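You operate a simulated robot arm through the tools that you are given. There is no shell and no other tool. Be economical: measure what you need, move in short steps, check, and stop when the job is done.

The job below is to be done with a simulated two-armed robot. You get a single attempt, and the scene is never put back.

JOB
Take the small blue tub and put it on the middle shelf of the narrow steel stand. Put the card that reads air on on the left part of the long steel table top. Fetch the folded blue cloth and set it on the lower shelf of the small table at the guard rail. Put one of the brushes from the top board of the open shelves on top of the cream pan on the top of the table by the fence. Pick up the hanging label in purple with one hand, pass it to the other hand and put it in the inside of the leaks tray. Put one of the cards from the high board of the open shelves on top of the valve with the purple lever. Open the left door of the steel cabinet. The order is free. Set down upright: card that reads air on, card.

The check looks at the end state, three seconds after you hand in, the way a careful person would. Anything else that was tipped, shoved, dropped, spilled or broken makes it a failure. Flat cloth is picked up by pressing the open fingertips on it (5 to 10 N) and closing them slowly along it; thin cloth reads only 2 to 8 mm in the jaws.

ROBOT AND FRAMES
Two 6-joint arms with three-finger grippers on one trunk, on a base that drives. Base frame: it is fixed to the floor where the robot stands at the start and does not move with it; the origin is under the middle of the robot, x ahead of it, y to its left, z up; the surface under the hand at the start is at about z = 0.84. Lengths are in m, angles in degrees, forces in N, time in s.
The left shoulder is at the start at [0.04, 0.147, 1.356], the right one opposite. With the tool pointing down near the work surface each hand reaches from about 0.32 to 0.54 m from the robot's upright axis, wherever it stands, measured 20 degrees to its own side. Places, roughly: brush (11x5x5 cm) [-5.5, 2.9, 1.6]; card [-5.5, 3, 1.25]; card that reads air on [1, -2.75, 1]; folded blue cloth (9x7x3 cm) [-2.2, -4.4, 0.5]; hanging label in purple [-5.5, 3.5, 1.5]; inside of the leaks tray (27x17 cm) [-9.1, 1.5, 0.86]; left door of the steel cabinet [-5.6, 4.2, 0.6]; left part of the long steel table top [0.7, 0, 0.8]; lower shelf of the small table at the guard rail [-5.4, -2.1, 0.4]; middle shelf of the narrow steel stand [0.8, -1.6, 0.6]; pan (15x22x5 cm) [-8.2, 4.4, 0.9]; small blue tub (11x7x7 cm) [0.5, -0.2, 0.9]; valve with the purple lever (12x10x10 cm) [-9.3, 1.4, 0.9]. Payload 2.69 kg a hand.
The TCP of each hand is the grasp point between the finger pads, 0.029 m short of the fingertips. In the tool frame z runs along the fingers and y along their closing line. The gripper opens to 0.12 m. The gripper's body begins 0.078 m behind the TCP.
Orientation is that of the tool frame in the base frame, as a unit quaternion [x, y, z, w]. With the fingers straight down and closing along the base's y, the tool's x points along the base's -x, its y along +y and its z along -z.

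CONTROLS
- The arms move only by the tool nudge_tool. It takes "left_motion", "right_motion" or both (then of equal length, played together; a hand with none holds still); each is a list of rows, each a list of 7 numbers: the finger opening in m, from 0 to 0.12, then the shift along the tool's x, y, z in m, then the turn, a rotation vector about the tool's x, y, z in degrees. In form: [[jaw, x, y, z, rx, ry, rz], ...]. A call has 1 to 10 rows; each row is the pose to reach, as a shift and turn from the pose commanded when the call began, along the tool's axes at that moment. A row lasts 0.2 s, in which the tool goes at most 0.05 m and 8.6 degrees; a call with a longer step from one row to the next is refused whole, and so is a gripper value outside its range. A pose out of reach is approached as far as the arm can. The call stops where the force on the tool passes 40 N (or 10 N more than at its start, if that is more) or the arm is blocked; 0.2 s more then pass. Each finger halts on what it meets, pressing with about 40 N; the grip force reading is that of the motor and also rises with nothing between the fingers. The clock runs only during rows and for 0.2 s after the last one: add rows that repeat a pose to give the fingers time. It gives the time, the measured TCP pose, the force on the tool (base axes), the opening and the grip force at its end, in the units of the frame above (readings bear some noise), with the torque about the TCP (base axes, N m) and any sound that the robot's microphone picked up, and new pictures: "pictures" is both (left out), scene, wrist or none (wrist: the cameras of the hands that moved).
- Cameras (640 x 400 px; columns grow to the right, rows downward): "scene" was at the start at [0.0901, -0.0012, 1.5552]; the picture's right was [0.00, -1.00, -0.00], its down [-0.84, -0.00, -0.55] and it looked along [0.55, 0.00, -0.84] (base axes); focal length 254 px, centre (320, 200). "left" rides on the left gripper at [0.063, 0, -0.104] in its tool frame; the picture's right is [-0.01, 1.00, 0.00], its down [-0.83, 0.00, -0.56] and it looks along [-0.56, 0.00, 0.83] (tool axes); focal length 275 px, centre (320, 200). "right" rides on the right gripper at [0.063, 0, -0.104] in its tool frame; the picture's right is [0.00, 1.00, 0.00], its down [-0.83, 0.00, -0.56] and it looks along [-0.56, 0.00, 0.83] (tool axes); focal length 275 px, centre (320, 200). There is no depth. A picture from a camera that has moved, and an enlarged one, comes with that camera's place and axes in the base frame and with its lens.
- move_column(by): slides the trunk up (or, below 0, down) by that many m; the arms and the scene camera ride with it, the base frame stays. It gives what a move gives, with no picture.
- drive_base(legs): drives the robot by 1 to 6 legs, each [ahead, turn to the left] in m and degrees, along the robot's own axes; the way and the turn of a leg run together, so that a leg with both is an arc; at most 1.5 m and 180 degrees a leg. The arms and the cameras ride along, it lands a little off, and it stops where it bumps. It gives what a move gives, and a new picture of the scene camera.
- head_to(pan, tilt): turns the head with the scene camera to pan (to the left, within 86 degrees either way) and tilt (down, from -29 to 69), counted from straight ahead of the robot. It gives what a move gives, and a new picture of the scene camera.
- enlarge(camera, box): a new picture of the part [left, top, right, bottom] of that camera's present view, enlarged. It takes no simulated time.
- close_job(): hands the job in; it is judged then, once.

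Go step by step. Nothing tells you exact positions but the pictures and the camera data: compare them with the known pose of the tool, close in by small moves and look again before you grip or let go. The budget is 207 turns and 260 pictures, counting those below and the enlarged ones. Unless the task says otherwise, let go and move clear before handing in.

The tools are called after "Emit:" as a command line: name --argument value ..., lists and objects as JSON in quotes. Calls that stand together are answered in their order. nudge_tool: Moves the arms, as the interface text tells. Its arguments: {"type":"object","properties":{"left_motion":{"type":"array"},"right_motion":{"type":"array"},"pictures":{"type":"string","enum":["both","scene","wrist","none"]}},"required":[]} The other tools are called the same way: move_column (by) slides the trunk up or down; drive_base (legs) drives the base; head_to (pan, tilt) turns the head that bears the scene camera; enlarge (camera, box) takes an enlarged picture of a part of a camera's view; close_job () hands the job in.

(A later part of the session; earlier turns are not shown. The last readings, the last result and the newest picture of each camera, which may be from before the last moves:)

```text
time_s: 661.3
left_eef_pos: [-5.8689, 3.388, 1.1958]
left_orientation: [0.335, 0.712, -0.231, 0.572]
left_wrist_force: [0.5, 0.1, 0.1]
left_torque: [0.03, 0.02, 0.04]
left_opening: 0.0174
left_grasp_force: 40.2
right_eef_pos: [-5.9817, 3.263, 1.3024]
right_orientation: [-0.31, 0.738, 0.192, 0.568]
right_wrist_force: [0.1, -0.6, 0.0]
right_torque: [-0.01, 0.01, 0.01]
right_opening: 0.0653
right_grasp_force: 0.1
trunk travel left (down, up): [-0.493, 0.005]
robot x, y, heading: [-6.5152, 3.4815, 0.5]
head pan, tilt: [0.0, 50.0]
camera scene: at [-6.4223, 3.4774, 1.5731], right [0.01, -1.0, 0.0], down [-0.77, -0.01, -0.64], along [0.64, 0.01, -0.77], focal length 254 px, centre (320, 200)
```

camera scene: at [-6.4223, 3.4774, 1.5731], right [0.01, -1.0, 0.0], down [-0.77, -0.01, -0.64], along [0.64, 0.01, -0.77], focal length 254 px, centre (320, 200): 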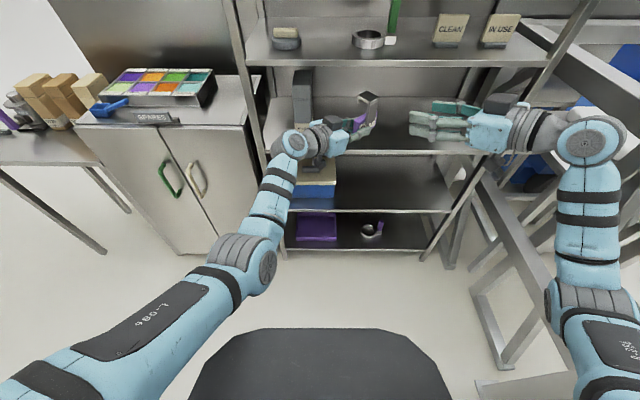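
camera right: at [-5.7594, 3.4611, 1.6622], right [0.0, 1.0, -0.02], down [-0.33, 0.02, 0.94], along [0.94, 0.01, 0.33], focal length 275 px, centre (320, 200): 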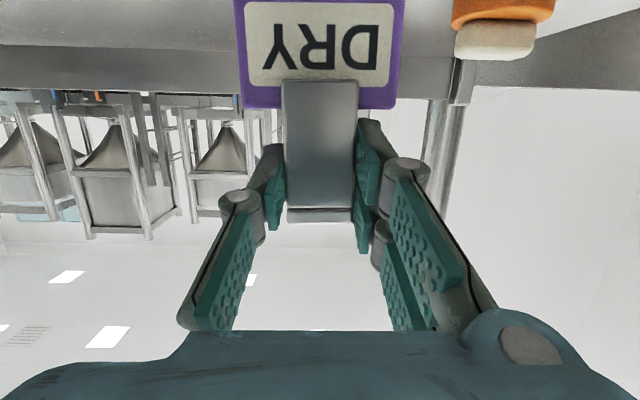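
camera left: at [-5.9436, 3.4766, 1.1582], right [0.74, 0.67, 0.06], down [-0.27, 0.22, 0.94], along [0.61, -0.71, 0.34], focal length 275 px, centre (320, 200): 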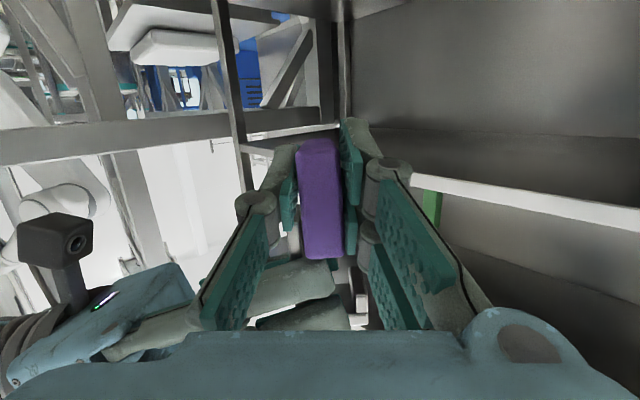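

The label is now in the left hand. I raise the left hand out of the way (to the gap between boards' height), and straighten the right hand for picking a card.

Emit:
nudge_tool --left_motion '[[0.002, -0.012, 0.012, -0.043, -5, 0, -1.2], [0.002, -0.024, 0.025, -0.086, -9.9, 0, -2.5], [0.002, -0.035, 0.037, -0.128, -14.9, 0, -3.7], [0.002, -0.047, 0.049, -0.171, -19.8, 0, -4.9], [0.002, -0.059, 0.061, -0.214, -24.8, 0, -6.2], [0.002, -0.071, 0.074, -0.257, -29.7, 0, -7.4], [0.002, -0.083, 0.086, -0.3, -34.7, 0, -8.6], [0.002, -0.094, 0.098, -0.342, -39.6, 0, -9.8], [0.002, -0.106, 0.11, -0.385, -44.6, 0, -11.1], [0.002, -0.118, 0.1226, -0.428, -49.5, 0, -12.3]]' --right_motion '[[0.08, 0, 0, 0, 0, 0, 0], [0.1, 0, 0, 0, 0, 0, 0], [0.11, 0, 0, 0, 6, 0, 1.5], [0.11, 0, 0, 0, 12, 0, 3], [0.11, 0, 0, 0, 18, 0, 4.6], [0.11, 0, 0, 0, 24, 0, 6.2], [0.11, 0, 0, 0, 30, 0, 7.8], [0.11, 0, 0, 0, 36, 0, 9.3], [0.11, 0, 0, 0, 42, 0, 10.9], [0.11, 0, 0, 0, 43.6, 0, 11.3]]' --pictures "none"

Emit:
drive_base --legs '[[-0.12, 0], [0, -35], [0.28, 0], [0, 34.5]]'

Emit:
enlarge --camera "right" --box '[0, 0, 640, 400]'

```text
time_s: 663.5
left_eef_pos: [-6.0479, 3.7535, 1.4191]
left_orientation: [-0.012, 0.774, 0.029, 0.632]
left_wrist_force: [0.3, -0.4, -1.0]
left_torque: [-0.01, 0.0, -0.01]
left_opening: 0.0173
left_grasp_force: 40.4
right_eef_pos: [-5.9799, 3.2667, 1.3017]
right_orientation: [-0.006, 0.783, -0.043, 0.621]
right_wrist_force: [-0.1, 0.6, 0.2]
right_torque: [-0.01, 0.04, -0.04]
right_opening: 0.1101
right_grasp_force: 0.1
trunk travel left (down, up): [-0.493, 0.005]
robot x, y, heading: [-6.52, 3.4799, 0.4]
head pan, tilt: [0.0, 50.0]
```

```text
time_s: 669.6
left_eef_pos: [-5.9343, 3.5875, 1.4187]
left_orientation: [-0.006, 0.775, 0.026, 0.631]
left_wrist_force: [0.4, -1.1, -1.0]
left_torque: [0.02, 0.0, 0.03]
left_opening: 0.017
left_grasp_force: 40.1
right_eef_pos: [-5.8722, 3.1026, 1.3008]
right_orientation: [-0.002, 0.782, -0.045, 0.621]
right_wrist_force: [-0.6, -0.6, -0.8]
right_torque: [0.02, -0.02, 0.04]
right_opening: 0.11
right_grasp_force: 0.0
trunk travel left (down, up): [-0.493, 0.005]
robot x, y, heading: [-6.4063, 3.3217, -0.1]
head pan, tilt: [0.0, 50.0]
camera scene: at [-6.311, 3.3196, 1.5729], right [0.0, -1.0, 0.0], down [-0.77, 0.0, -0.64], along [0.64, 0.0, -0.77], focal length 254 px, centre (320, 200)
```

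scene: 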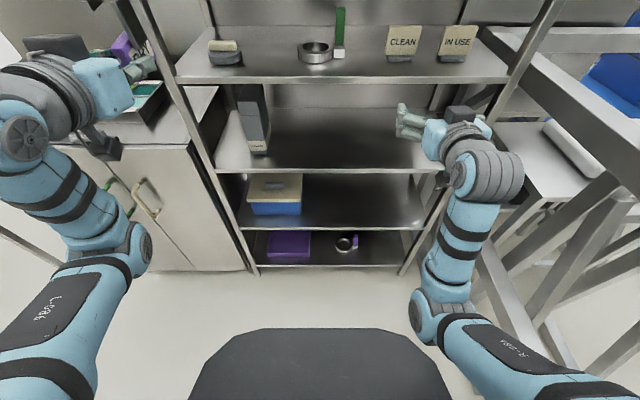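

```text
1.00 times, centred on (320, 200) of right (not enlarged: the box is as wide or as high as the picture)
camera zoom: at [-5.9871, 3.1047, 1.2635], right [0.05, 1.0, -0.08], down [-0.35, 0.09, 0.93], along [0.94, -0.02, 0.35], focal length 275 px, centre (320, 200)
```

zoom: 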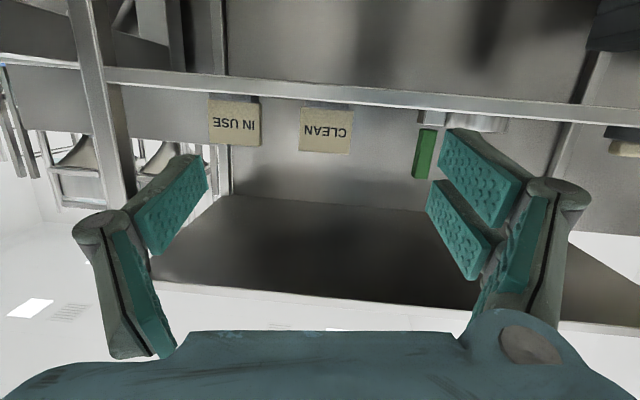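

CLEAN card centre is about [−5.56, 3.097], z 1.27–1.345. I level the hand, steepen it slightly and approach.

Emit:
nudge_tool --right_motion '[[0.11, -0.007, -0.003, -0.0015, 0, 4.5, 2.4], [0.11, -0.0136, -0.006, -0.003, 0, 9, 4.7], [0.11, -0.0136, -0.006, -0.003, 0, 9, 4.7]]' --pictures "none"

Emit:
drive_base --legs '[[0.2, 0]]'

Emit:
nudge_tool --right_motion '[[0.11, 0, 0, 0, 0, 0, 0]]' --pictures "wrist"

```text
time_s: 670.4
left_eef_pos: [-5.934, 3.5882, 1.4196]
left_orientation: [-0.007, 0.775, 0.026, 0.632]
left_wrist_force: [0.0, 0.4, -0.7]
left_torque: [0.03, 0.01, -0.01]
left_opening: 0.0172
left_grasp_force: 40.0
right_eef_pos: [-5.8719, 3.0977, 1.3162]
right_orientation: [0.034, 0.828, -0.02, 0.559]
right_wrist_force: [0.7, -0.3, -0.3]
right_torque: [0.02, 0.01, -0.03]
right_opening: 0.11
right_grasp_force: 0.0
trunk travel left (down, up): [-0.493, 0.005]
robot x, y, heading: [-6.4105, 3.3216, -0.1]
head pan, tilt: [0.0, 50.0]
```

```text
time_s: 672.0
left_eef_pos: [-5.7464, 3.5906, 1.4217]
left_orientation: [-0.009, 0.773, 0.027, 0.634]
left_wrist_force: [-0.8, -0.3, -1.0]
left_torque: [0.01, 0.05, 0.0]
left_opening: 0.0173
left_grasp_force: 39.5
right_eef_pos: [-5.6814, 3.0992, 1.3188]
right_orientation: [0.033, 0.827, -0.02, 0.561]
right_wrist_force: [-0.1, 0.8, 1.0]
right_torque: [0.01, 0.03, -0.02]
right_opening: 0.1101
right_grasp_force: 0.0
trunk travel left (down, up): [-0.493, 0.005]
robot x, y, heading: [-6.2156, 3.3194, 0.1]
head pan, tilt: [0.0, 50.0]
camera scene: at [-6.1232, 3.3212, 1.5734], right [0.0, -1.0, 0.0], down [-0.76, 0.0, -0.65], along [0.65, 0.0, -0.76], focal length 254 px, centre (320, 200)
```

scene: 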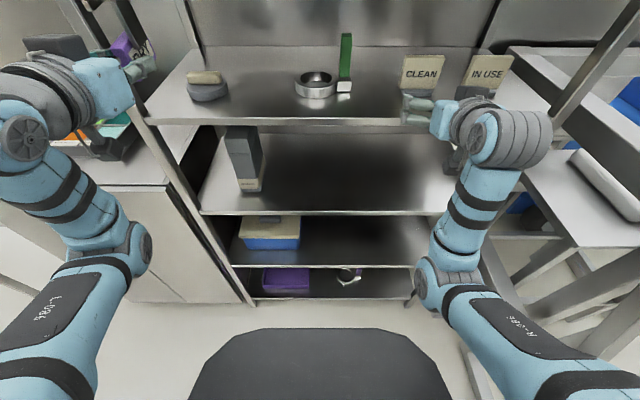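

```text
time_s: 672.4
left_eef_pos: [-5.7383, 3.59, 1.4172]
left_orientation: [-0.008, 0.775, 0.027, 0.631]
left_wrist_force: [0.3, 0.8, -1.0]
left_torque: [-0.03, 0.05, -0.02]
left_opening: 0.0173
left_grasp_force: 40.2
right_eef_pos: [-5.6741, 3.1004, 1.3151]
right_orientation: [0.033, 0.829, -0.02, 0.558]
right_wrist_force: [0.3, -0.1, -0.2]
right_torque: [0.01, -0.03, -0.04]
right_opening: 0.1098
right_grasp_force: 0.0
trunk travel left (down, up): [-0.493, 0.005]
robot x, y, heading: [-6.2145, 3.3228, -0.1]
head pan, tilt: [0.0, 50.0]
camera right: at [-5.7951, 3.108, 1.2959], right [0.07, 1.0, 0.0], down [-0.2, 0.01, 0.98], along [0.98, -0.07, 0.2], focal length 275 px, centre (320, 200)
```

right: 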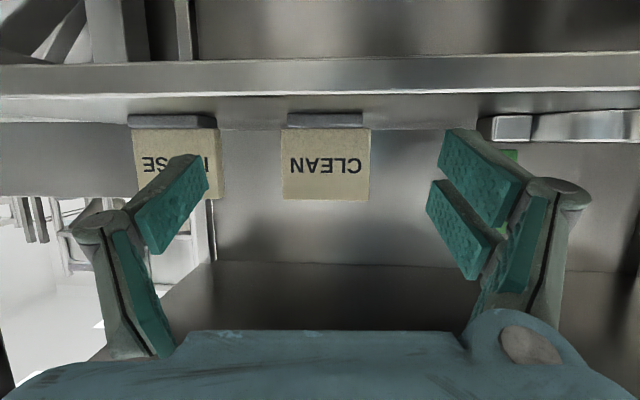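

Card front is at x ≈ −5.534, y 3.095. I correct yaw and side offset, shift the left hand away from the post, and advance.

Emit:
nudge_tool --left_motion '[[0.002, 0, -0.03, 0, 0, 0, 0], [0.002, 0, -0.06, 0, 0, 0, 0], [0.002, 0, -0.07, 0, 0, 0, 0]]' --right_motion '[[0.11, 0, -0.003, 0, -1.9, 0, -0.8], [0.11, 0, -0.005, 0, -3.7, 0, -1.5], [0.11, 0, -0.005, 0, -3.7, 0, -1.5]]' --pictures "none"

Emit:
drive_base --legs '[[0.1, 0]]'

Emit:
nudge_tool --right_motion '[[0.11, 0, 0, 0, 0, 0, 0]]' --pictures "wrist"

```text
time_s: 673.2
left_eef_pos: [-5.7389, 3.5201, 1.4177]
left_orientation: [-0.007, 0.774, 0.027, 0.633]
left_wrist_force: [-0.4, 0.7, -0.4]
left_torque: [0.0, 0.0, -0.01]
left_opening: 0.0172
left_grasp_force: 40.6
left hand out of reach, approached as far as the arm can: row 1
right_eef_pos: [-5.6781, 3.0938, 1.3169]
right_orientation: [0.003, 0.828, 0.0, 0.56]
right_wrist_force: [0.2, -1.0, 0.9]
right_torque: [0.0, -0.01, -0.01]
right_opening: 0.1103
right_grasp_force: 0.1
trunk travel left (down, up): [-0.493, 0.005]
robot x, y, heading: [-6.2143, 3.3213, 0.2]
head pan, tilt: [0.0, 50.0]
```

```text
time_s: 674.3
left_eef_pos: [-5.6563, 3.5203, 1.4244]
left_orientation: [-0.008, 0.77, 0.027, 0.638]
left_wrist_force: [0.1, -0.6, 0.7]
left_torque: [0.01, 0.12, 0.03]
left_opening: 0.0174
left_grasp_force: 39.5
right_eef_pos: [-5.5949, 3.0957, 1.3238]
right_orientation: [0.003, 0.824, 0.001, 0.566]
right_wrist_force: [-0.1, 1.3, 1.1]
right_torque: [0.01, 0.07, -0.02]
right_opening: 0.1101
right_grasp_force: 0.4
trunk travel left (down, up): [-0.493, 0.005]
robot x, y, heading: [-6.1141, 3.3233, -0.0]
head pan, tilt: [0.0, 50.0]
camera scene: at [-6.0338, 3.3206, 1.5739], right [0.0, -1.0, 0.0], down [-0.76, 0.0, -0.65], along [0.65, 0.0, -0.76], focal length 254 px, centre (320, 200)
```

scene: 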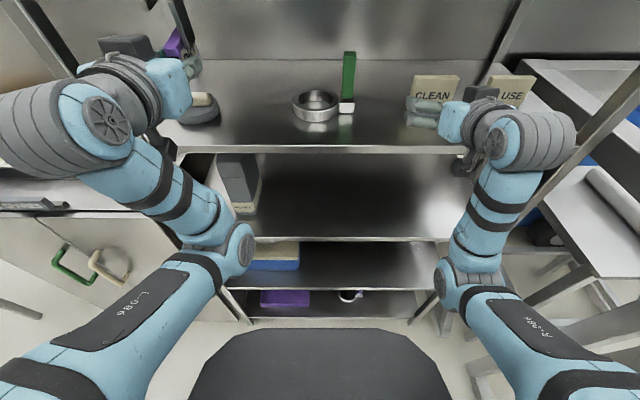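

```text
time_s: 674.7
left_eef_pos: [-5.6304, 3.5226, 1.4155]
left_orientation: [-0.009, 0.776, 0.028, 0.63]
left_wrist_force: [1.8, 0.1, -1.9]
left_torque: [-0.04, 0.05, 0.01]
left_opening: 0.0171
left_grasp_force: 39.8
right_eef_pos: [-5.5725, 3.097, 1.3134]
right_orientation: [0.004, 0.829, 0.0, 0.559]
right_wrist_force: [0.9, 0.6, -0.7]
right_torque: [-0.01, 0.02, -0.02]
right_opening: 0.1101
right_grasp_force: 0.1
trunk travel left (down, up): [-0.493, 0.005]
robot x, y, heading: [-6.1172, 3.3212, 0.3]
head pan, tilt: [0.0, 50.0]
camera right: at [-5.6928, 3.096, 1.2944], right [0.0, 1.0, 0.0], down [-0.2, 0.0, 0.98], along [0.98, 0.0, 0.2], focal length 275 px, centre (320, 200)
```

right: 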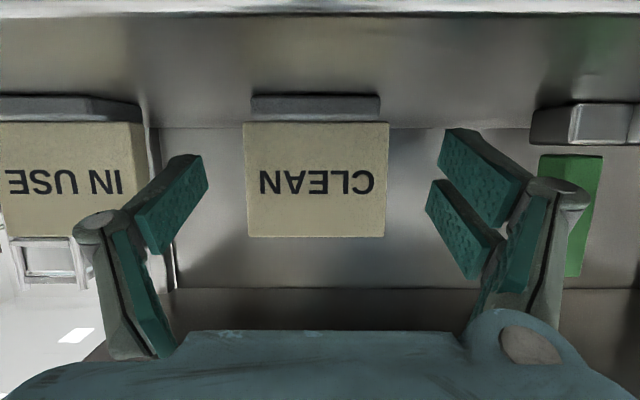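

Emit:
nudge_tool --right_motion '[[0.11, 0, -0.003, 0, 0, 0, 0]]' --pictures "none"

Emit:
drive_base --legs '[[0.045, 0]]'

Emit:
nudge_tool --right_motion '[[0.11, 0, 0, 0, 0, 0, 0], [0.1, 0, 0, 0, 0, 0, 0], [0.085, 0, 0, 0, 0, 0, 0], [0.07, 0, 0, 0, 0, 0, 0], [0.06, 0, 0, 0, 0, 0, 0], [0.06, 0, 0, 0, 0, 0, 0]]' --pictures "wrist"

```text
time_s: 675.1
left_eef_pos: [-5.6495, 3.5204, 1.4218]
left_orientation: [-0.007, 0.772, 0.027, 0.635]
left_wrist_force: [-0.6, -0.5, -0.6]
left_torque: [0.01, 0.0, 0.0]
left_opening: 0.0172
left_grasp_force: 40.2
right_eef_pos: [-5.5869, 3.0924, 1.3185]
right_orientation: [0.003, 0.826, 0.001, 0.563]
right_wrist_force: [-0.9, -0.8, -0.4]
right_torque: [0.02, 0.02, -0.01]
right_opening: 0.1101
right_grasp_force: 0.0
trunk travel left (down, up): [-0.493, 0.005]
robot x, y, heading: [-6.1134, 3.3231, 0.5]
head pan, tilt: [0.0, 50.0]
```

```text
time_s: 676.0
left_eef_pos: [-5.6105, 3.5212, 1.4248]
left_orientation: [-0.009, 0.77, 0.027, 0.638]
left_wrist_force: [-1.3, 0.0, -0.5]
left_torque: [0.02, 0.05, 0.03]
left_opening: 0.0175
left_grasp_force: 39.9
right_eef_pos: [-5.5467, 3.092, 1.3217]
right_orientation: [0.002, 0.825, 0.001, 0.565]
right_wrist_force: [0.1, 0.8, 0.4]
right_torque: [-0.01, 0.0, 0.02]
right_opening: 0.1099
right_grasp_force: 0.2
trunk travel left (down, up): [-0.493, 0.005]
robot x, y, heading: [-6.0719, 3.321, 0.2]
head pan, tilt: [0.0, 50.0]
camera scene: at [-5.9855, 3.3215, 1.5737], right [0.0, -1.0, 0.0], down [-0.76, 0.0, -0.65], along [0.65, 0.0, -0.76], focal length 254 px, centre (320, 200)
```

scene: 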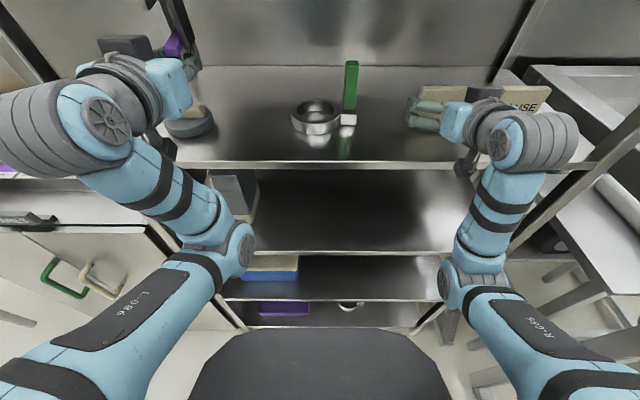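

```text
time_s: 677.4
left_eef_pos: [-5.5993, 3.5223, 1.4204]
left_orientation: [-0.009, 0.773, 0.028, 0.634]
left_wrist_force: [0.9, 0.5, -1.0]
left_torque: [-0.01, 0.01, -0.02]
left_opening: 0.0172
left_grasp_force: 40.1
right_eef_pos: [-5.5382, 3.0926, 1.3176]
right_orientation: [0.004, 0.827, -0.001, 0.562]
right_wrist_force: [-0.6, -0.2, 1.0]
right_torque: [0.02, 0.0, 0.01]
right_opening: 0.0842
right_grasp_force: 39.9
trunk travel left (down, up): [-0.493, 0.005]
robot x, y, heading: [-6.0728, 3.3228, 0.1]
head pan, tilt: [0.0, 50.0]
camera right: at [-5.6589, 3.0925, 1.2974], right [0.0, 1.0, 0.0], down [-0.21, 0.0, 0.98], along [0.98, 0.0, 0.21], focal length 275 px, centre (320, 200)
```

right: 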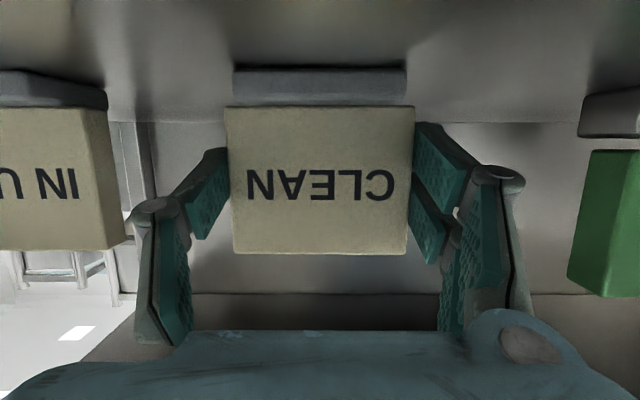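

Card gripped. I lift it slightly, back out, and turn west along the corridor toward the valve area.

Emit:
nudge_tool --right_motion '[[0.06, -0.01, 0, -0.004, 0, 0, 0], [0.06, -0.02, 0, -0.008, 0, 0, 0], [0.06, -0.028, 0, -0.011, 0, 0, 0]]' --pictures "none"

Emit:
drive_base --legs '[[-0.4, 0], [0, 90], [0, 90], [1.45, 0]]'

Emit:
head_to --pan 60 --tilt 25

```text
time_s: 678.2
left_eef_pos: [-5.5986, 3.5205, 1.419]
left_orientation: [-0.008, 0.772, 0.027, 0.635]
left_wrist_force: [0.3, -0.5, -0.8]
left_torque: [-0.02, 0.02, -0.01]
left_opening: 0.0175
left_grasp_force: 39.6
right_eef_pos: [-5.5379, 3.0917, 1.3488]
right_orientation: [0.004, 0.827, 0.0, 0.562]
right_wrist_force: [-0.9, -0.2, -1.5]
right_torque: [0.02, 0.0, -0.01]
right_opening: 0.084
right_grasp_force: 40.0
trunk travel left (down, up): [-0.493, 0.005]
robot x, y, heading: [-6.0692, 3.3242, 0.2]
head pan, tilt: [0.0, 50.0]
```

```text
time_s: 695.2
left_eef_pos: [-8.3781, 3.0691, 1.4195]
left_orientation: [0.771, 0.019, -0.635, 0.036]
left_wrist_force: [0.4, 0.4, -0.6]
left_torque: [0.01, -0.01, 0.03]
left_opening: 0.0173
left_grasp_force: 40.2
right_eef_pos: [-8.4497, 3.4969, 1.3492]
right_orientation: [0.827, 0.007, -0.562, 0.007]
right_wrist_force: [0.2, 0.4, -0.5]
right_torque: [0.01, -0.03, 0.01]
right_opening: 0.0844
right_grasp_force: 39.8
trunk travel left (down, up): [-0.493, 0.005]
robot x, y, heading: [-7.9131, 3.2802, -178.1]
head pan, tilt: [0.0, 50.0]
camera scene: at [-8.0101, 3.276, 1.573], right [-0.03, 1.0, 0.0], down [0.77, 0.02, -0.64], along [-0.64, -0.02, -0.77], focal length 254 px, centre (320, 200)
```

scene: 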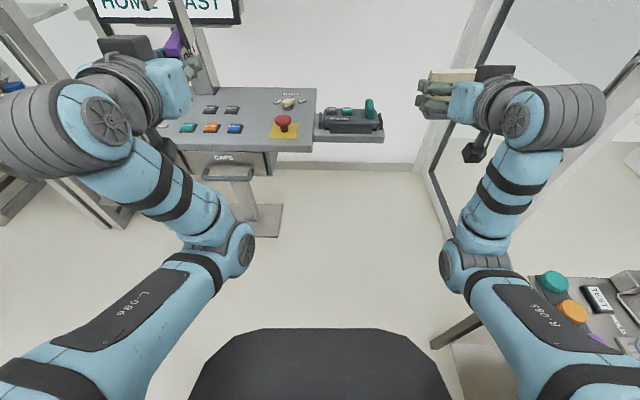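

```text
time_s: 696.5
left_eef_pos: [-8.3785, 3.068, 1.4186]
left_orientation: [0.772, 0.019, -0.634, 0.035]
left_wrist_force: [0.0, 0.8, -1.2]
left_torque: [-0.01, -0.01, -0.03]
left_opening: 0.0175
left_grasp_force: 40.4
right_eef_pos: [-8.4509, 3.4951, 1.348]
right_orientation: [0.827, 0.007, -0.562, 0.007]
right_wrist_force: [-0.2, -0.3, -0.7]
right_torque: [0.0, -0.04, -0.02]
right_opening: 0.0842
right_grasp_force: 40.4
trunk travel left (down, up): [-0.493, 0.005]
robot x, y, heading: [-7.9143, 3.2825, -178.2]
head pan, tilt: [60.0, 25.0]
camera scene: at [-7.9778, 3.1973, 1.6104], right [-0.88, 0.47, 0.0], down [0.2, 0.37, -0.91], along [-0.43, -0.8, -0.42], focal length 254 px, centre (320, 200)
```

scene: 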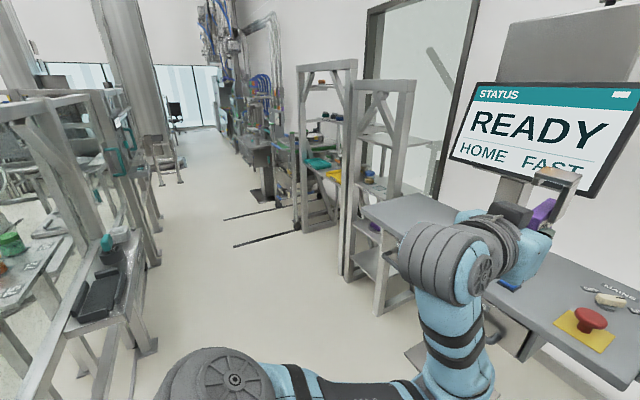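

Emit:
enlarge --camera "scene" --box '[270, 60, 430, 300]'

```text
1.67 times, centred on (350, 180) of scene
camera zoom: at [-7.9778, 3.1973, 1.6104], right [-0.88, 0.47, 0.0], down [0.2, 0.37, -0.91], along [-0.43, -0.8, -0.42], focal length 424 px, centre (270, 233)
```

zoom: 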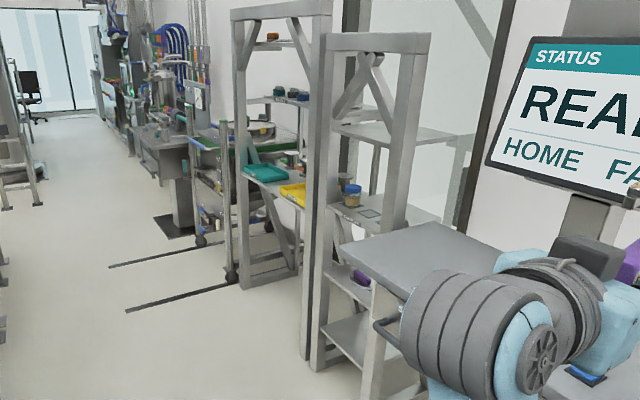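

Two frames stand along the west wall with fronts at x ≈ −9.0; the tray shelf is at about y 0.8–1.76. I drive down the lane and face it.

Emit:
drive_base --legs '[[0, 88], [1.5, 0], [0.4, 0], [0, -90]]'

Emit:
head_to --pan 0 --tilt 30

```text
time_s: 713.8
left_eef_pos: [-8.3845, 1.138, 1.4208]
left_orientation: [0.772, 0.006, -0.635, 0.025]
left_wrist_force: [0.0, 0.0, -1.4]
left_torque: [0.0, -0.04, -0.01]
left_opening: 0.0173
left_grasp_force: 40.2
right_eef_pos: [-8.4413, 1.5661, 1.3479]
right_orientation: [0.827, -0.006, -0.562, -0.002]
right_wrist_force: [0.5, -0.2, 0.2]
right_torque: [0.01, 0.0, 0.01]
right_opening: 0.0843
right_grasp_force: 39.7
trunk travel left (down, up): [-0.493, 0.005]
robot x, y, heading: [-7.9114, 1.3354, 180.0]
head pan, tilt: [60.0, 25.0]
camera scene: at [-7.9778, 1.2522, 1.6104], right [-0.87, 0.5, 0.0], down [0.21, 0.37, -0.91], along [-0.45, -0.78, -0.42], focal length 254 px, centre (320, 200)
```

scene: 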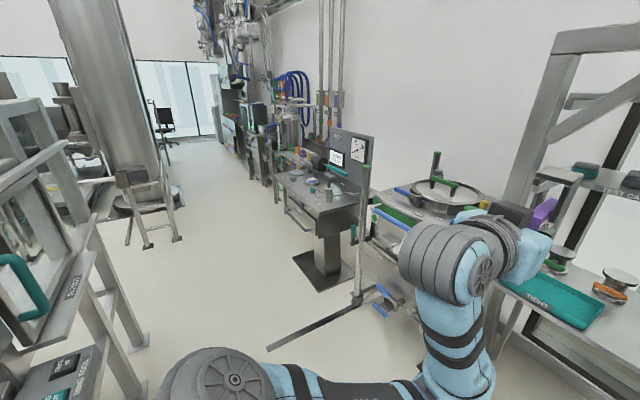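

```text
time_s: 715.1
left_eef_pos: [-8.3822, 1.1378, 1.4197]
left_orientation: [0.772, 0.006, -0.635, 0.025]
left_wrist_force: [0.8, -1.2, -0.9]
left_torque: [-0.01, 0.01, 0.0]
left_opening: 0.0175
left_grasp_force: 39.6
right_eef_pos: [-8.4414, 1.5675, 1.3471]
right_orientation: [0.827, -0.005, -0.562, -0.001]
right_wrist_force: [0.0, 0.0, -0.4]
right_torque: [0.02, -0.05, 0.0]
right_opening: 0.0842
right_grasp_force: 40.6
trunk travel left (down, up): [-0.493, 0.005]
robot x, y, heading: [-7.9125, 1.3316, 179.8]
head pan, tilt: [0.0, 30.0]
camera scene: at [-8.0219, 1.3324, 1.6025], right [0.0, 1.0, 0.0], down [0.5, 0.0, -0.87], along [-0.87, 0.0, -0.5], focal length 254 px, centre (320, 200)
```

scene: 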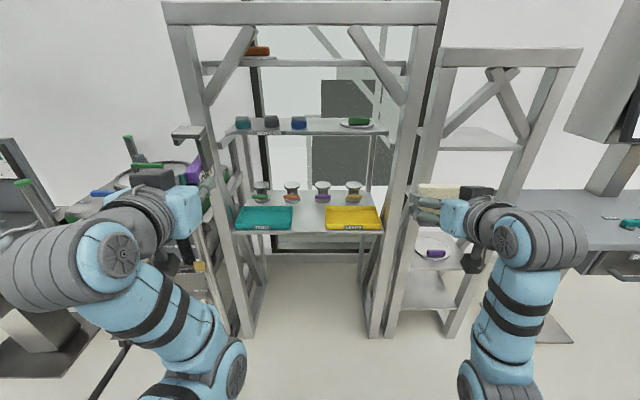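

Here it is: a teal tray and the yellow LEAKS tray with a row of valves behind. I zoom in.

Emit:
enlarge --camera "scene" --box '[220, 100, 420, 250]'

```text
2.67 times, centred on (320, 175) of scene
camera zoom: at [-8.0219, 1.3324, 1.6025], right [0.0, 1.0, 0.0], down [0.5, 0.0, -0.87], along [-0.87, 0.0, -0.5], focal length 679 px, centre (320, 267)
```

zoom: 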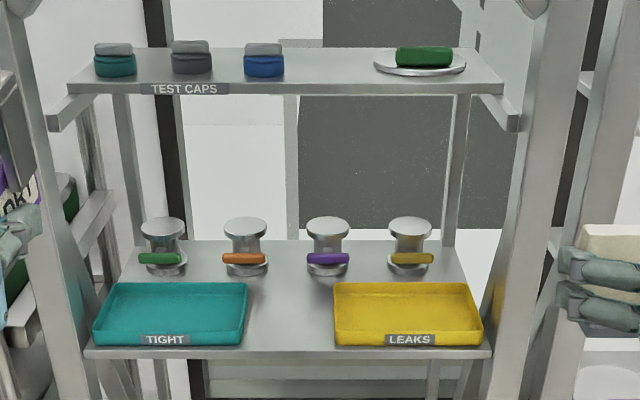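

The purple-lever valve is at about [−9.33, 1.347], top ≈ 0.96; the LEAKS tray is centred at [−9.125, 1.50], floor ≈ 0.87. I place the label first: approach, lowering the left hand and retracting the right.

Emit:
nudge_tool --left_motion '[[0.002, 0.0375, -0.0145, 0.011, 0, 2.6, 0], [0.002, 0.075, -0.029, 0.022, 0, 5.2, 0], [0.002, 0.1125, -0.0435, 0.033, 0, 7.8, 0], [0.002, 0.15, -0.058, 0.044, 0, 10.4, 0], [0.002, 0.1875, -0.0725, 0.055, 0, 13, 0], [0.002, 0.225, -0.087, 0.066, 0, 15.6, 0], [0.002, 0.2625, -0.1015, 0.077, 0, 18.2, 0], [0.002, 0.3, -0.116, 0.088, 0, 20.8, 0], [0.002, 0.3375, -0.1305, 0.099, 0, 23.4, 0], [0.002, 0.375, -0.145, 0.11, 0, 26, 0]]' --right_motion '[[0.06, 0.005, 0, -0.012, 0, 0, 0], [0.06, 0.01, 0, -0.024, 0, 0, 0], [0.06, 0.015, 0, -0.036, 0, 0, 0], [0.06, 0.02, 0, -0.048, 0, 0, 0], [0.06, 0.0225, 0, -0.0556, 0, 0, 0], [0.06, 0.0225, 0, -0.0556, 0, 0, 0], [0.06, 0.0225, 0, -0.0556, 0, 0, 0], [0.06, 0.0225, 0, -0.0556, 0, 0, 0], [0.06, 0.0225, 0, -0.0556, 0, 0, 0], [0.06, 0.0225, 0, -0.0556, 0, 0, 0]]' --pictures "none"

Emit:
drive_base --legs '[[0, -23], [0.52, 0], [0, 23.2]]'

```text
time_s: 716.2
left_eef_pos: [-8.4225, 1.1312, 1.2906]
left_orientation: [0.798, 0.001, -0.596, 0.092]
left_wrist_force: [-0.8, -0.6, -1.9]
left_torque: [0.0, -0.01, 0.07]
left_opening: 0.0173
left_grasp_force: 39.7
left hand out of reach, approached as far as the arm can: row 2, 3, 4, 5
right_eef_pos: [-8.3932, 1.5712, 1.3407]
right_orientation: [0.827, -0.006, -0.563, 0.0]
right_wrist_force: [1.3, 0.0, -1.0]
right_torque: [0.03, -0.04, 0.05]
right_opening: 0.0843
right_grasp_force: 39.9
right hand out of reach, approached as far as the arm can: row 4, 5
trunk travel left (down, up): [-0.493, 0.005]
robot x, y, heading: [-7.908, 1.3345, 179.8]
head pan, tilt: [0.0, 30.0]
stopped in row 5 (left hand): the arm was blocked; the commanded pose is now the measured one
```

```text
time_s: 721.7
left_eef_pos: [-8.8954, 1.3296, 1.2884]
left_orientation: [0.799, 0.002, -0.594, 0.093]
left_wrist_force: [0.7, 0.2, -1.1]
left_torque: [0.01, -0.04, 0.0]
left_opening: 0.0174
left_grasp_force: 40.0
right_eef_pos: [-8.8694, 1.7705, 1.3416]
right_orientation: [0.827, -0.004, -0.562, 0.001]
right_wrist_force: [-0.2, 1.0, -1.4]
right_torque: [0.03, -0.03, 0.0]
right_opening: 0.0843
right_grasp_force: 39.7
trunk travel left (down, up): [-0.493, 0.005]
robot x, y, heading: [-8.3863, 1.5323, -179.9]
head pan, tilt: [0.0, 30.0]
camera scene: at [-8.4964, 1.5349, 1.6025], right [0.0, 1.0, 0.0], down [0.5, 0.0, -0.87], along [-0.87, 0.0, -0.5], focal length 254 px, centre (320, 200)
```

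scene: 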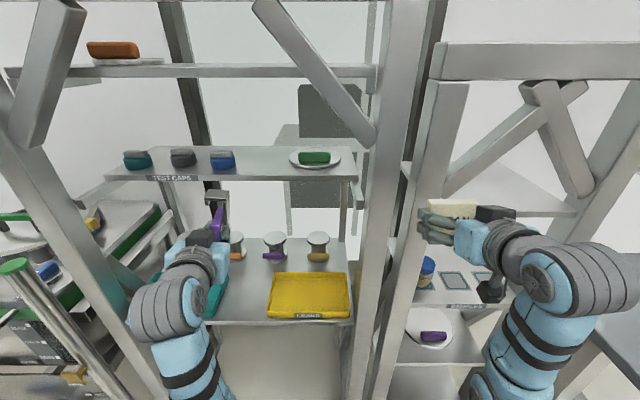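

The left hand stopped early; I continue lowering it toward the tray, levelling it as it goes.

Emit:
nudge_tool --left_motion '[[0.002, 0.032, -0.019, 0.008, 0, 2.8, -1.2], [0.002, 0.065, -0.038, 0.015, 0, 5.7, -2.5], [0.002, 0.097, -0.058, 0.023, 0, 8.5, -3.8], [0.002, 0.13, -0.077, 0.031, 0, 11.4, -5], [0.002, 0.162, -0.096, 0.039, 0, 14.3, -6.3], [0.002, 0.195, -0.116, 0.046, 0, 17.1, -7.5], [0.002, 0.227, -0.135, 0.054, 0, 20, -8.8], [0.002, 0.227, -0.135, 0.054, 0, 20, -8.8]]' --pictures "scene"

```text
time_s: 722.4
left_eef_pos: [-8.9158, 1.3129, 1.2945]
left_orientation: [0.769, 0.02, -0.622, 0.145]
left_wrist_force: [-0.1, 0.3, -1.1]
left_torque: [0.0, 0.0, 0.01]
left_opening: 0.0174
left_grasp_force: 40.2
left hand out of reach, approached as far as the arm can: row 3
right_eef_pos: [-8.8707, 1.7697, 1.3415]
right_orientation: [0.828, -0.004, -0.561, 0.0]
right_wrist_force: [-0.5, -0.4, -1.0]
right_torque: [-0.02, -0.03, -0.04]
right_opening: 0.0841
right_grasp_force: 40.2
trunk travel left (down, up): [-0.493, 0.005]
robot x, y, heading: [-8.3851, 1.5364, -180.0]
head pan, tilt: [0.0, 30.0]
stopped in row 3 (left hand): the arm was blocked; the commanded pose is now the measured one
camera scene: at [-8.4972, 1.534, 1.6024], right [0.0, 1.0, 0.0], down [0.5, 0.0, -0.87], along [-0.87, 0.0, -0.5], focal length 254 px, centre (320, 200)
```

scene: 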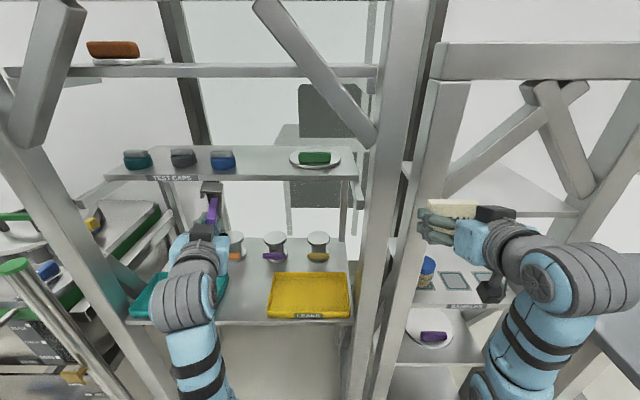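

The left elbow is folding into my own body. I back up, extend the left arm forward while lowering it, and then drive in again.

Emit:
drive_base --legs '[[-0.28, 0]]'

Emit:
nudge_tool --left_motion '[[0.002, 0.005, -0.025, 0.045, 1.6, 1.9, -1], [0.002, 0.012, -0.05, 0.085, 3.1, 3.8, -2], [0.002, 0.035, -0.075, 0.115, 4.7, 5.7, -2.9], [0.002, 0.065, -0.1, 0.13, 6.2, 7.6, -3.9], [0.002, 0.095, -0.125, 0.14, 7.8, 9.4, -4.9], [0.002, 0.12, -0.15, 0.15, 9.3, 11.3, -5.9], [0.002, 0.15, -0.175, 0.16, 10.9, 13.2, -6.8], [0.002, 0.175, -0.2, 0.17, 12.4, 15.1, -7.8], [0.002, 0.201, -0.223, 0.177, 14, 17, -8.8], [0.002, 0.201, -0.223, 0.177, 14, 17, -8.8]]' --pictures "scene"

```text
time_s: 724.3
left_eef_pos: [-8.6417, 1.3136, 1.2914]
left_orientation: [0.771, 0.021, -0.619, 0.146]
left_wrist_force: [-0.8, 0.2, -0.3]
left_torque: [0.02, -0.01, 0.04]
left_opening: 0.0173
left_grasp_force: 40.1
right_eef_pos: [-8.5956, 1.7696, 1.3387]
right_orientation: [0.828, -0.002, -0.561, 0.001]
right_wrist_force: [0.1, 1.1, -1.3]
right_torque: [0.02, -0.03, -0.01]
right_opening: 0.0842
right_grasp_force: 40.3
trunk travel left (down, up): [-0.493, 0.005]
robot x, y, heading: [-8.1074, 1.538, -179.8]
head pan, tilt: [0.0, 30.0]
camera scene: at [-8.2234, 1.5347, 1.6021], right [-0.01, 1.0, 0.0], down [0.5, 0.0, -0.86], along [-0.86, 0.0, -0.5], focal length 254 px, centre (320, 200)
```

scene: 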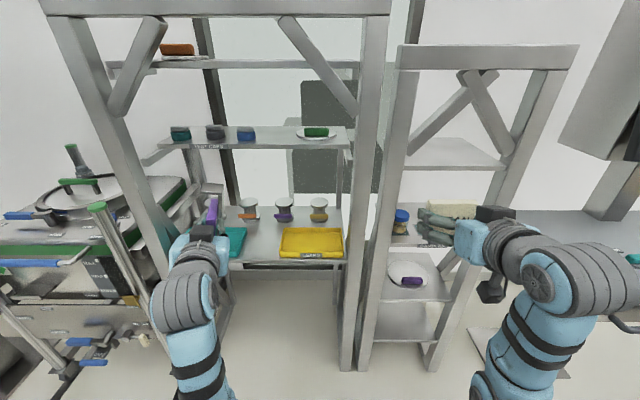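

```text
refused: row 1 steps farther than a row can; nothing moved
```

Emit:
nudge_tool --left_motion '[[0.002, 0.005, -0.02, 0.035, 1.4, 1.7, -0.9], [0.002, 0.01, -0.04, 0.07, 2.8, 3.4, -1.8], [0.002, 0.03, -0.065, 0.1, 4.2, 5.1, -2.6], [0.002, 0.055, -0.09, 0.12, 5.6, 6.8, -3.5], [0.002, 0.085, -0.115, 0.135, 7, 8.5, -4.4], [0.002, 0.115, -0.14, 0.145, 8.4, 10.2, -5.3], [0.002, 0.145, -0.165, 0.155, 9.8, 11.9, -6.2], [0.002, 0.175, -0.19, 0.165, 11.2, 13.6, -7], [0.002, 0.19, -0.21, 0.172, 12.6, 15.3, -7.9], [0.002, 0.201, -0.223, 0.177, 14, 17, -8.8]]' --pictures "scene"

```text
time_s: 726.5
left_eef_pos: [-8.7999, 1.4583, 1.0249]
left_orientation: [0.861, 0.025, -0.508, -0.002]
left_wrist_force: [0.4, -0.8, -1.5]
left_torque: [-0.03, -0.02, -0.01]
left_opening: 0.0174
left_grasp_force: 40.1
left hand out of reach, approached as far as the arm can: row 10
right_eef_pos: [-8.5923, 1.7698, 1.3413]
right_orientation: [0.827, -0.003, -0.562, 0.001]
right_wrist_force: [-0.3, 0.2, -1.7]
right_torque: [-0.01, -0.04, 0.04]
right_opening: 0.0844
right_grasp_force: 39.8
trunk travel left (down, up): [-0.493, 0.005]
robot x, y, heading: [-8.1093, 1.5365, -179.9]
head pan, tilt: [0.0, 30.0]
camera scene: at [-8.2189, 1.5354, 1.6024], right [-0.01, 1.0, 0.0], down [0.5, 0.0, -0.87], along [-0.87, 0.0, -0.5], focal length 254 px, centre (320, 200)
```

scene: 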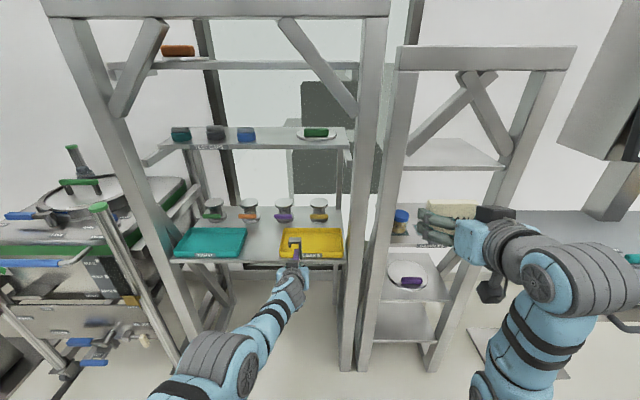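

Left hand extended and low now. I shift it 3.5 cm and drive in over the LEAKS tray.

Emit:
nudge_tool --left_motion '[[0.002, 0, -0.018, 0, 0, 0, 0], [0.002, 0, -0.036, 0, 0, 0, 0]]' --pictures "none"

Emit:
drive_base --legs '[[0.3, 0]]'

Emit:
nudge_tool --left_motion '[[0.002, 0, 0, 0, 0, 0, 0]]' --pictures "wrist"

```text
time_s: 727.1
left_eef_pos: [-8.7926, 1.4795, 1.0264]
left_orientation: [0.861, 0.025, -0.508, -0.001]
left_wrist_force: [0.6, 0.1, -1.0]
left_torque: [-0.01, 0.0, 0.01]
left_opening: 0.0171
left_grasp_force: 39.9
left hand out of reach, approached as far as the arm can: row 1, 2
right_eef_pos: [-8.5915, 1.7704, 1.3407]
right_orientation: [0.827, -0.004, -0.562, 0.0]
right_wrist_force: [-0.9, 0.5, -1.1]
right_torque: [0.0, -0.05, 0.01]
right_opening: 0.0843
right_grasp_force: 39.6
trunk travel left (down, up): [-0.493, 0.005]
robot x, y, heading: [-8.1067, 1.5361, -179.6]
head pan, tilt: [0.0, 30.0]
```

```text
time_s: 729.2
left_eef_pos: [-9.0946, 1.4723, 1.0277]
left_orientation: [0.861, 0.027, -0.508, -0.001]
left_wrist_force: [0.2, 0.7, -0.2]
left_torque: [-0.01, -0.04, 0.03]
left_opening: 0.0172
left_grasp_force: 39.8
right_eef_pos: [-8.8926, 1.7655, 1.3435]
right_orientation: [0.826, -0.001, -0.564, 0.002]
right_wrist_force: [0.0, 0.3, -0.5]
right_torque: [0.01, 0.02, 0.03]
right_opening: 0.0843
right_grasp_force: 39.7
trunk travel left (down, up): [-0.493, 0.005]
robot x, y, heading: [-8.4131, 1.5341, -179.6]
head pan, tilt: [0.0, 30.0]
camera scene: at [-8.5183, 1.5322, 1.6028], right [-0.01, 1.0, 0.0], down [0.5, 0.0, -0.87], along [-0.87, -0.01, -0.5], focal length 254 px, centre (320, 200)
```

scene: 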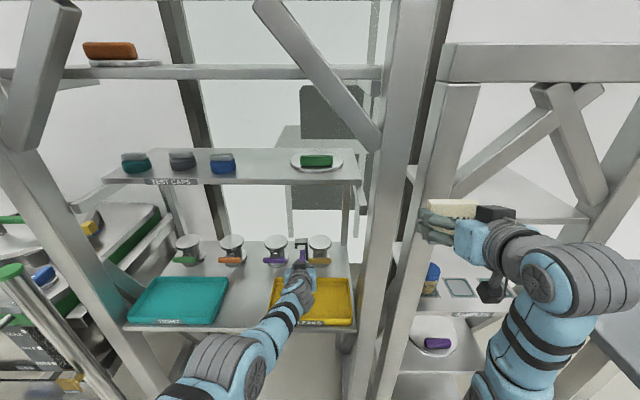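

```text
time_s: 729.6
left_eef_pos: [-9.0985, 1.4732, 1.0254]
left_orientation: [0.861, 0.027, -0.507, -0.001]
left_wrist_force: [0.2, 0.0, -1.0]
left_torque: [0.0, 0.0, -0.01]
left_opening: 0.0175
left_grasp_force: 40.0
right_eef_pos: [-8.8983, 1.7664, 1.3411]
right_orientation: [0.827, -0.001, -0.562, 0.002]
right_wrist_force: [0.2, 0.5, -0.6]
right_torque: [0.0, -0.02, -0.03]
right_opening: 0.0844
right_grasp_force: 39.9
trunk travel left (down, up): [-0.493, 0.005]
robot x, y, heading: [-8.4097, 1.5348, -179.5]
head pan, tilt: [0.0, 30.0]
camera left: at [-8.9759, 1.4786, 1.0202], right [0.04, -1.0, -0.02], down [0.08, -0.02, 1.0], along [-1.0, -0.05, 0.08], focal length 275 px, centre (320, 200)
```

left: 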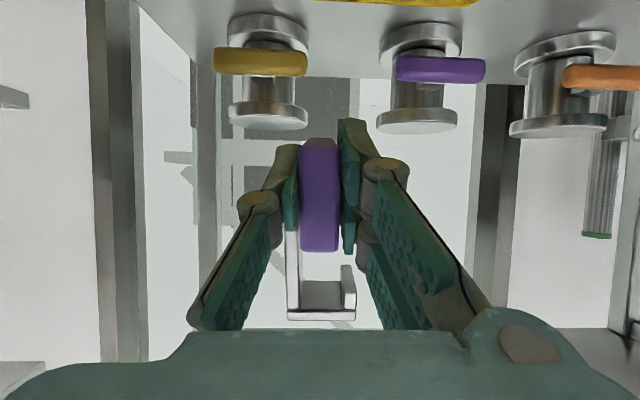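

The label is over the LEAKS tray. I lower it.

Emit:
nudge_tool --left_motion '[[0.002, 0.026, 0, 0.015, 0, 0, 0], [0.002, 0.052, 0, 0.029, 0, 0, 0], [0.002, 0.075, 0, 0.041, 0, 0, 0], [0.002, 0.09, 0, 0.05, 0, 0, 0]]' --pictures "wrist"

```text
time_s: 730.6
left_eef_pos: [-9.0582, 1.4662, 0.9607]
left_orientation: [0.861, 0.027, -0.508, -0.001]
left_wrist_force: [0.1, -0.9, -1.1]
left_torque: [0.03, -0.03, 0.02]
left_opening: 0.0173
left_grasp_force: 40.0
left hand out of reach, approached as far as the arm can: row 1, 2, 3, 4
right_eef_pos: [-8.8949, 1.7641, 1.3409]
right_orientation: [0.827, -0.002, -0.562, 0.001]
right_wrist_force: [0.6, 0.0, -1.1]
right_torque: [0.01, -0.01, 0.02]
right_opening: 0.0842
right_grasp_force: 40.4
trunk travel left (down, up): [-0.493, 0.005]
robot x, y, heading: [-8.4075, 1.5334, -179.5]
head pan, tilt: [0.0, 30.0]
camera left: at [-8.9367, 1.4711, 0.9553], right [0.04, -1.0, -0.02], down [0.08, -0.02, 1.0], along [-1.0, -0.05, 0.08], focal length 275 px, centre (320, 200)
```

left: 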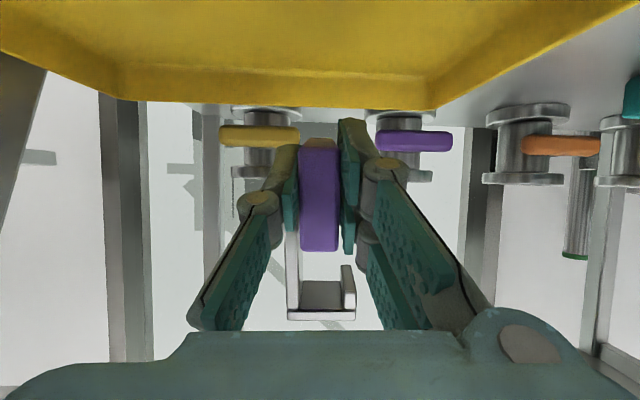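

The arm's reach shortens lower down. I pull the right hand back a bit, drive 5 cm more, and lower with the trunk.

Emit:
nudge_tool --right_motion '[[0.06, 0, 0.01, -0.025, 0, 0, 0], [0.06, 0, 0.02, -0.05, 0, 0, 0], [0.06, 0, 0.02, -0.05, 0, 0, 0]]' --pictures "none"

Emit:
drive_base --legs '[[0.05, 0]]'

Emit:
move_column --by -0.04

Emit:
enlarge --camera "scene" --box '[220, 200, 400, 360]'

```text
time_s: 731.4
left_eef_pos: [-9.0591, 1.4669, 0.9598]
left_orientation: [0.861, 0.027, -0.508, 0.0]
left_wrist_force: [0.0, 0.7, -1.4]
left_torque: [0.01, -0.03, 0.0]
left_opening: 0.0176
left_grasp_force: 39.4
right_eef_pos: [-8.8876, 1.766, 1.334]
right_orientation: [0.826, -0.001, -0.564, 0.003]
right_wrist_force: [0.1, 0.8, -1.5]
right_torque: [-0.05, 0.01, -0.01]
right_opening: 0.0843
right_grasp_force: 39.3
right hand out of reach, approached as far as the arm can: row 1, 2, 3
trunk travel left (down, up): [-0.493, 0.005]
robot x, y, heading: [-8.4105, 1.5326, -179.4]
head pan, tilt: [0.0, 30.0]
```

```text
time_s: 732.3
left_eef_pos: [-9.102, 1.4661, 0.965]
left_orientation: [0.859, 0.027, -0.512, -0.001]
left_wrist_force: [1.4, 0.7, -0.8]
left_torque: [0.03, 0.0, 0.02]
left_opening: 0.0174
left_grasp_force: 39.8
right_eef_pos: [-8.9256, 1.7656, 1.3374]
right_orientation: [0.824, -0.001, -0.567, 0.002]
right_wrist_force: [0.2, -0.1, 0.6]
right_torque: [-0.03, -0.01, -0.01]
right_opening: 0.0842
right_grasp_force: 40.2
trunk travel left (down, up): [-0.493, 0.005]
robot x, y, heading: [-8.4578, 1.5359, -179.5]
head pan, tilt: [0.0, 30.0]
camera scene: at [-8.5585, 1.5319, 1.6035], right [-0.01, 1.0, 0.0], down [0.49, 0.0, -0.87], along [-0.87, -0.01, -0.49], focal length 254 px, centre (320, 200)
```

scene: 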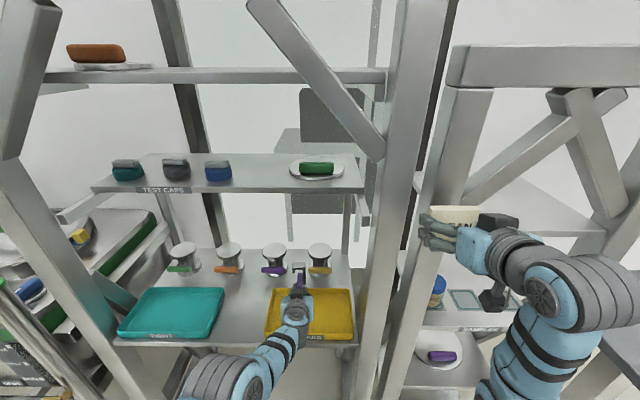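

```text
time_s: 733.1
left_eef_pos: [-9.1073, 1.4665, 0.9217]
left_orientation: [0.86, 0.027, -0.509, 0.0]
left_wrist_force: [1.0, -0.1, -0.1]
left_torque: [-0.01, -0.01, -0.01]
left_opening: 0.0174
left_grasp_force: 39.6
right_eef_pos: [-8.9361, 1.7664, 1.2961]
right_orientation: [0.825, -0.001, -0.565, 0.002]
right_wrist_force: [0.1, 0.3, -1.5]
right_torque: [0.03, -0.01, 0.01]
right_opening: 0.0845
right_grasp_force: 40.2
trunk travel left (down, up): [-0.453, 0.045]
robot x, y, heading: [-8.4577, 1.5327, -179.6]
head pan, tilt: [0.0, 30.0]
```

```text
2.50 times, centred on (310, 280) of scene
camera zoom: at [-8.5704, 1.5316, 1.5631], right [-0.01, 1.0, 0.0], down [0.5, 0.0, -0.87], along [-0.87, -0.01, -0.5], focal length 636 px, centre (345, 0)
```

zoom: 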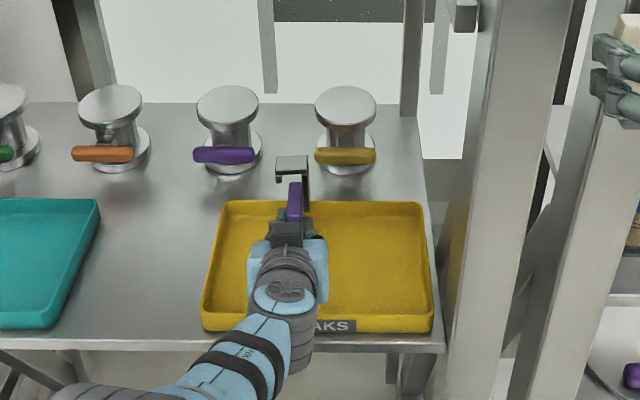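

The label is inside the tray outline. A little lower, then release.

Emit:
move_column --by -0.014

Emit:
nudge_tool --left_motion '[[0.03, 0, 0, 0, 0, 0, 0], [0.05, 0, 0, 0, 0, 0, 0], [0.06, 0, 0, 0, 0, 0, 0], [0.06, 0, 0, 0, 0, 0, 0]]' --pictures "wrist"

```text
time_s: 733.7
left_eef_pos: [-9.1089, 1.4658, 0.9071]
left_orientation: [0.861, 0.026, -0.508, -0.001]
left_wrist_force: [-0.4, -0.2, -0.6]
left_torque: [-0.03, -0.02, 0.0]
left_opening: 0.0173
left_grasp_force: 40.0
right_eef_pos: [-8.9386, 1.7665, 1.2797]
right_orientation: [0.826, -0.001, -0.564, 0.002]
right_wrist_force: [0.2, 0.3, -0.3]
right_torque: [0.02, -0.02, -0.01]
right_opening: 0.0842
right_grasp_force: 39.9
trunk travel left (down, up): [-0.439, 0.059]
robot x, y, heading: [-8.4618, 1.5347, -179.4]
head pan, tilt: [0.0, 30.0]
```

```text
time_s: 734.7
left_eef_pos: [-9.1081, 1.4661, 0.9063]
left_orientation: [0.861, 0.026, -0.508, -0.001]
left_wrist_force: [-0.4, -0.7, -0.4]
left_torque: [0.0, 0.01, 0.02]
left_opening: 0.0602
left_grasp_force: 0.5
right_eef_pos: [-8.9367, 1.7657, 1.2799]
right_orientation: [0.826, -0.001, -0.563, 0.002]
right_wrist_force: [-0.2, 0.1, -0.9]
right_torque: [0.0, 0.01, 0.0]
right_opening: 0.0842
right_grasp_force: 39.8
trunk travel left (down, up): [-0.439, 0.059]
robot x, y, heading: [-8.4615, 1.5319, -179.4]
head pan, tilt: [0.0, 30.0]
camera left: at [-8.9867, 1.4706, 0.9018], right [0.04, -1.0, -0.02], down [0.08, -0.02, 1.0], along [-1.0, -0.05, 0.08], focal length 275 px, centre (320, 200)
```

left: 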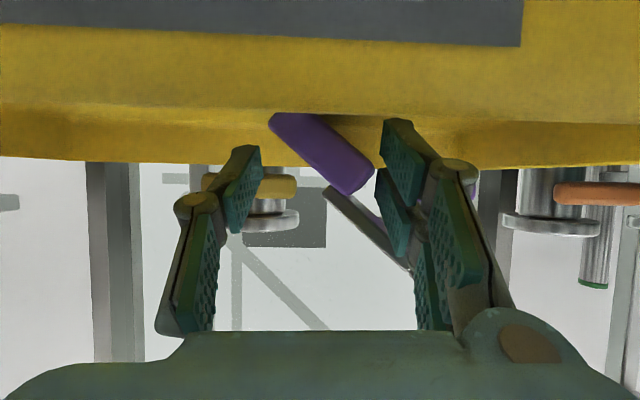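

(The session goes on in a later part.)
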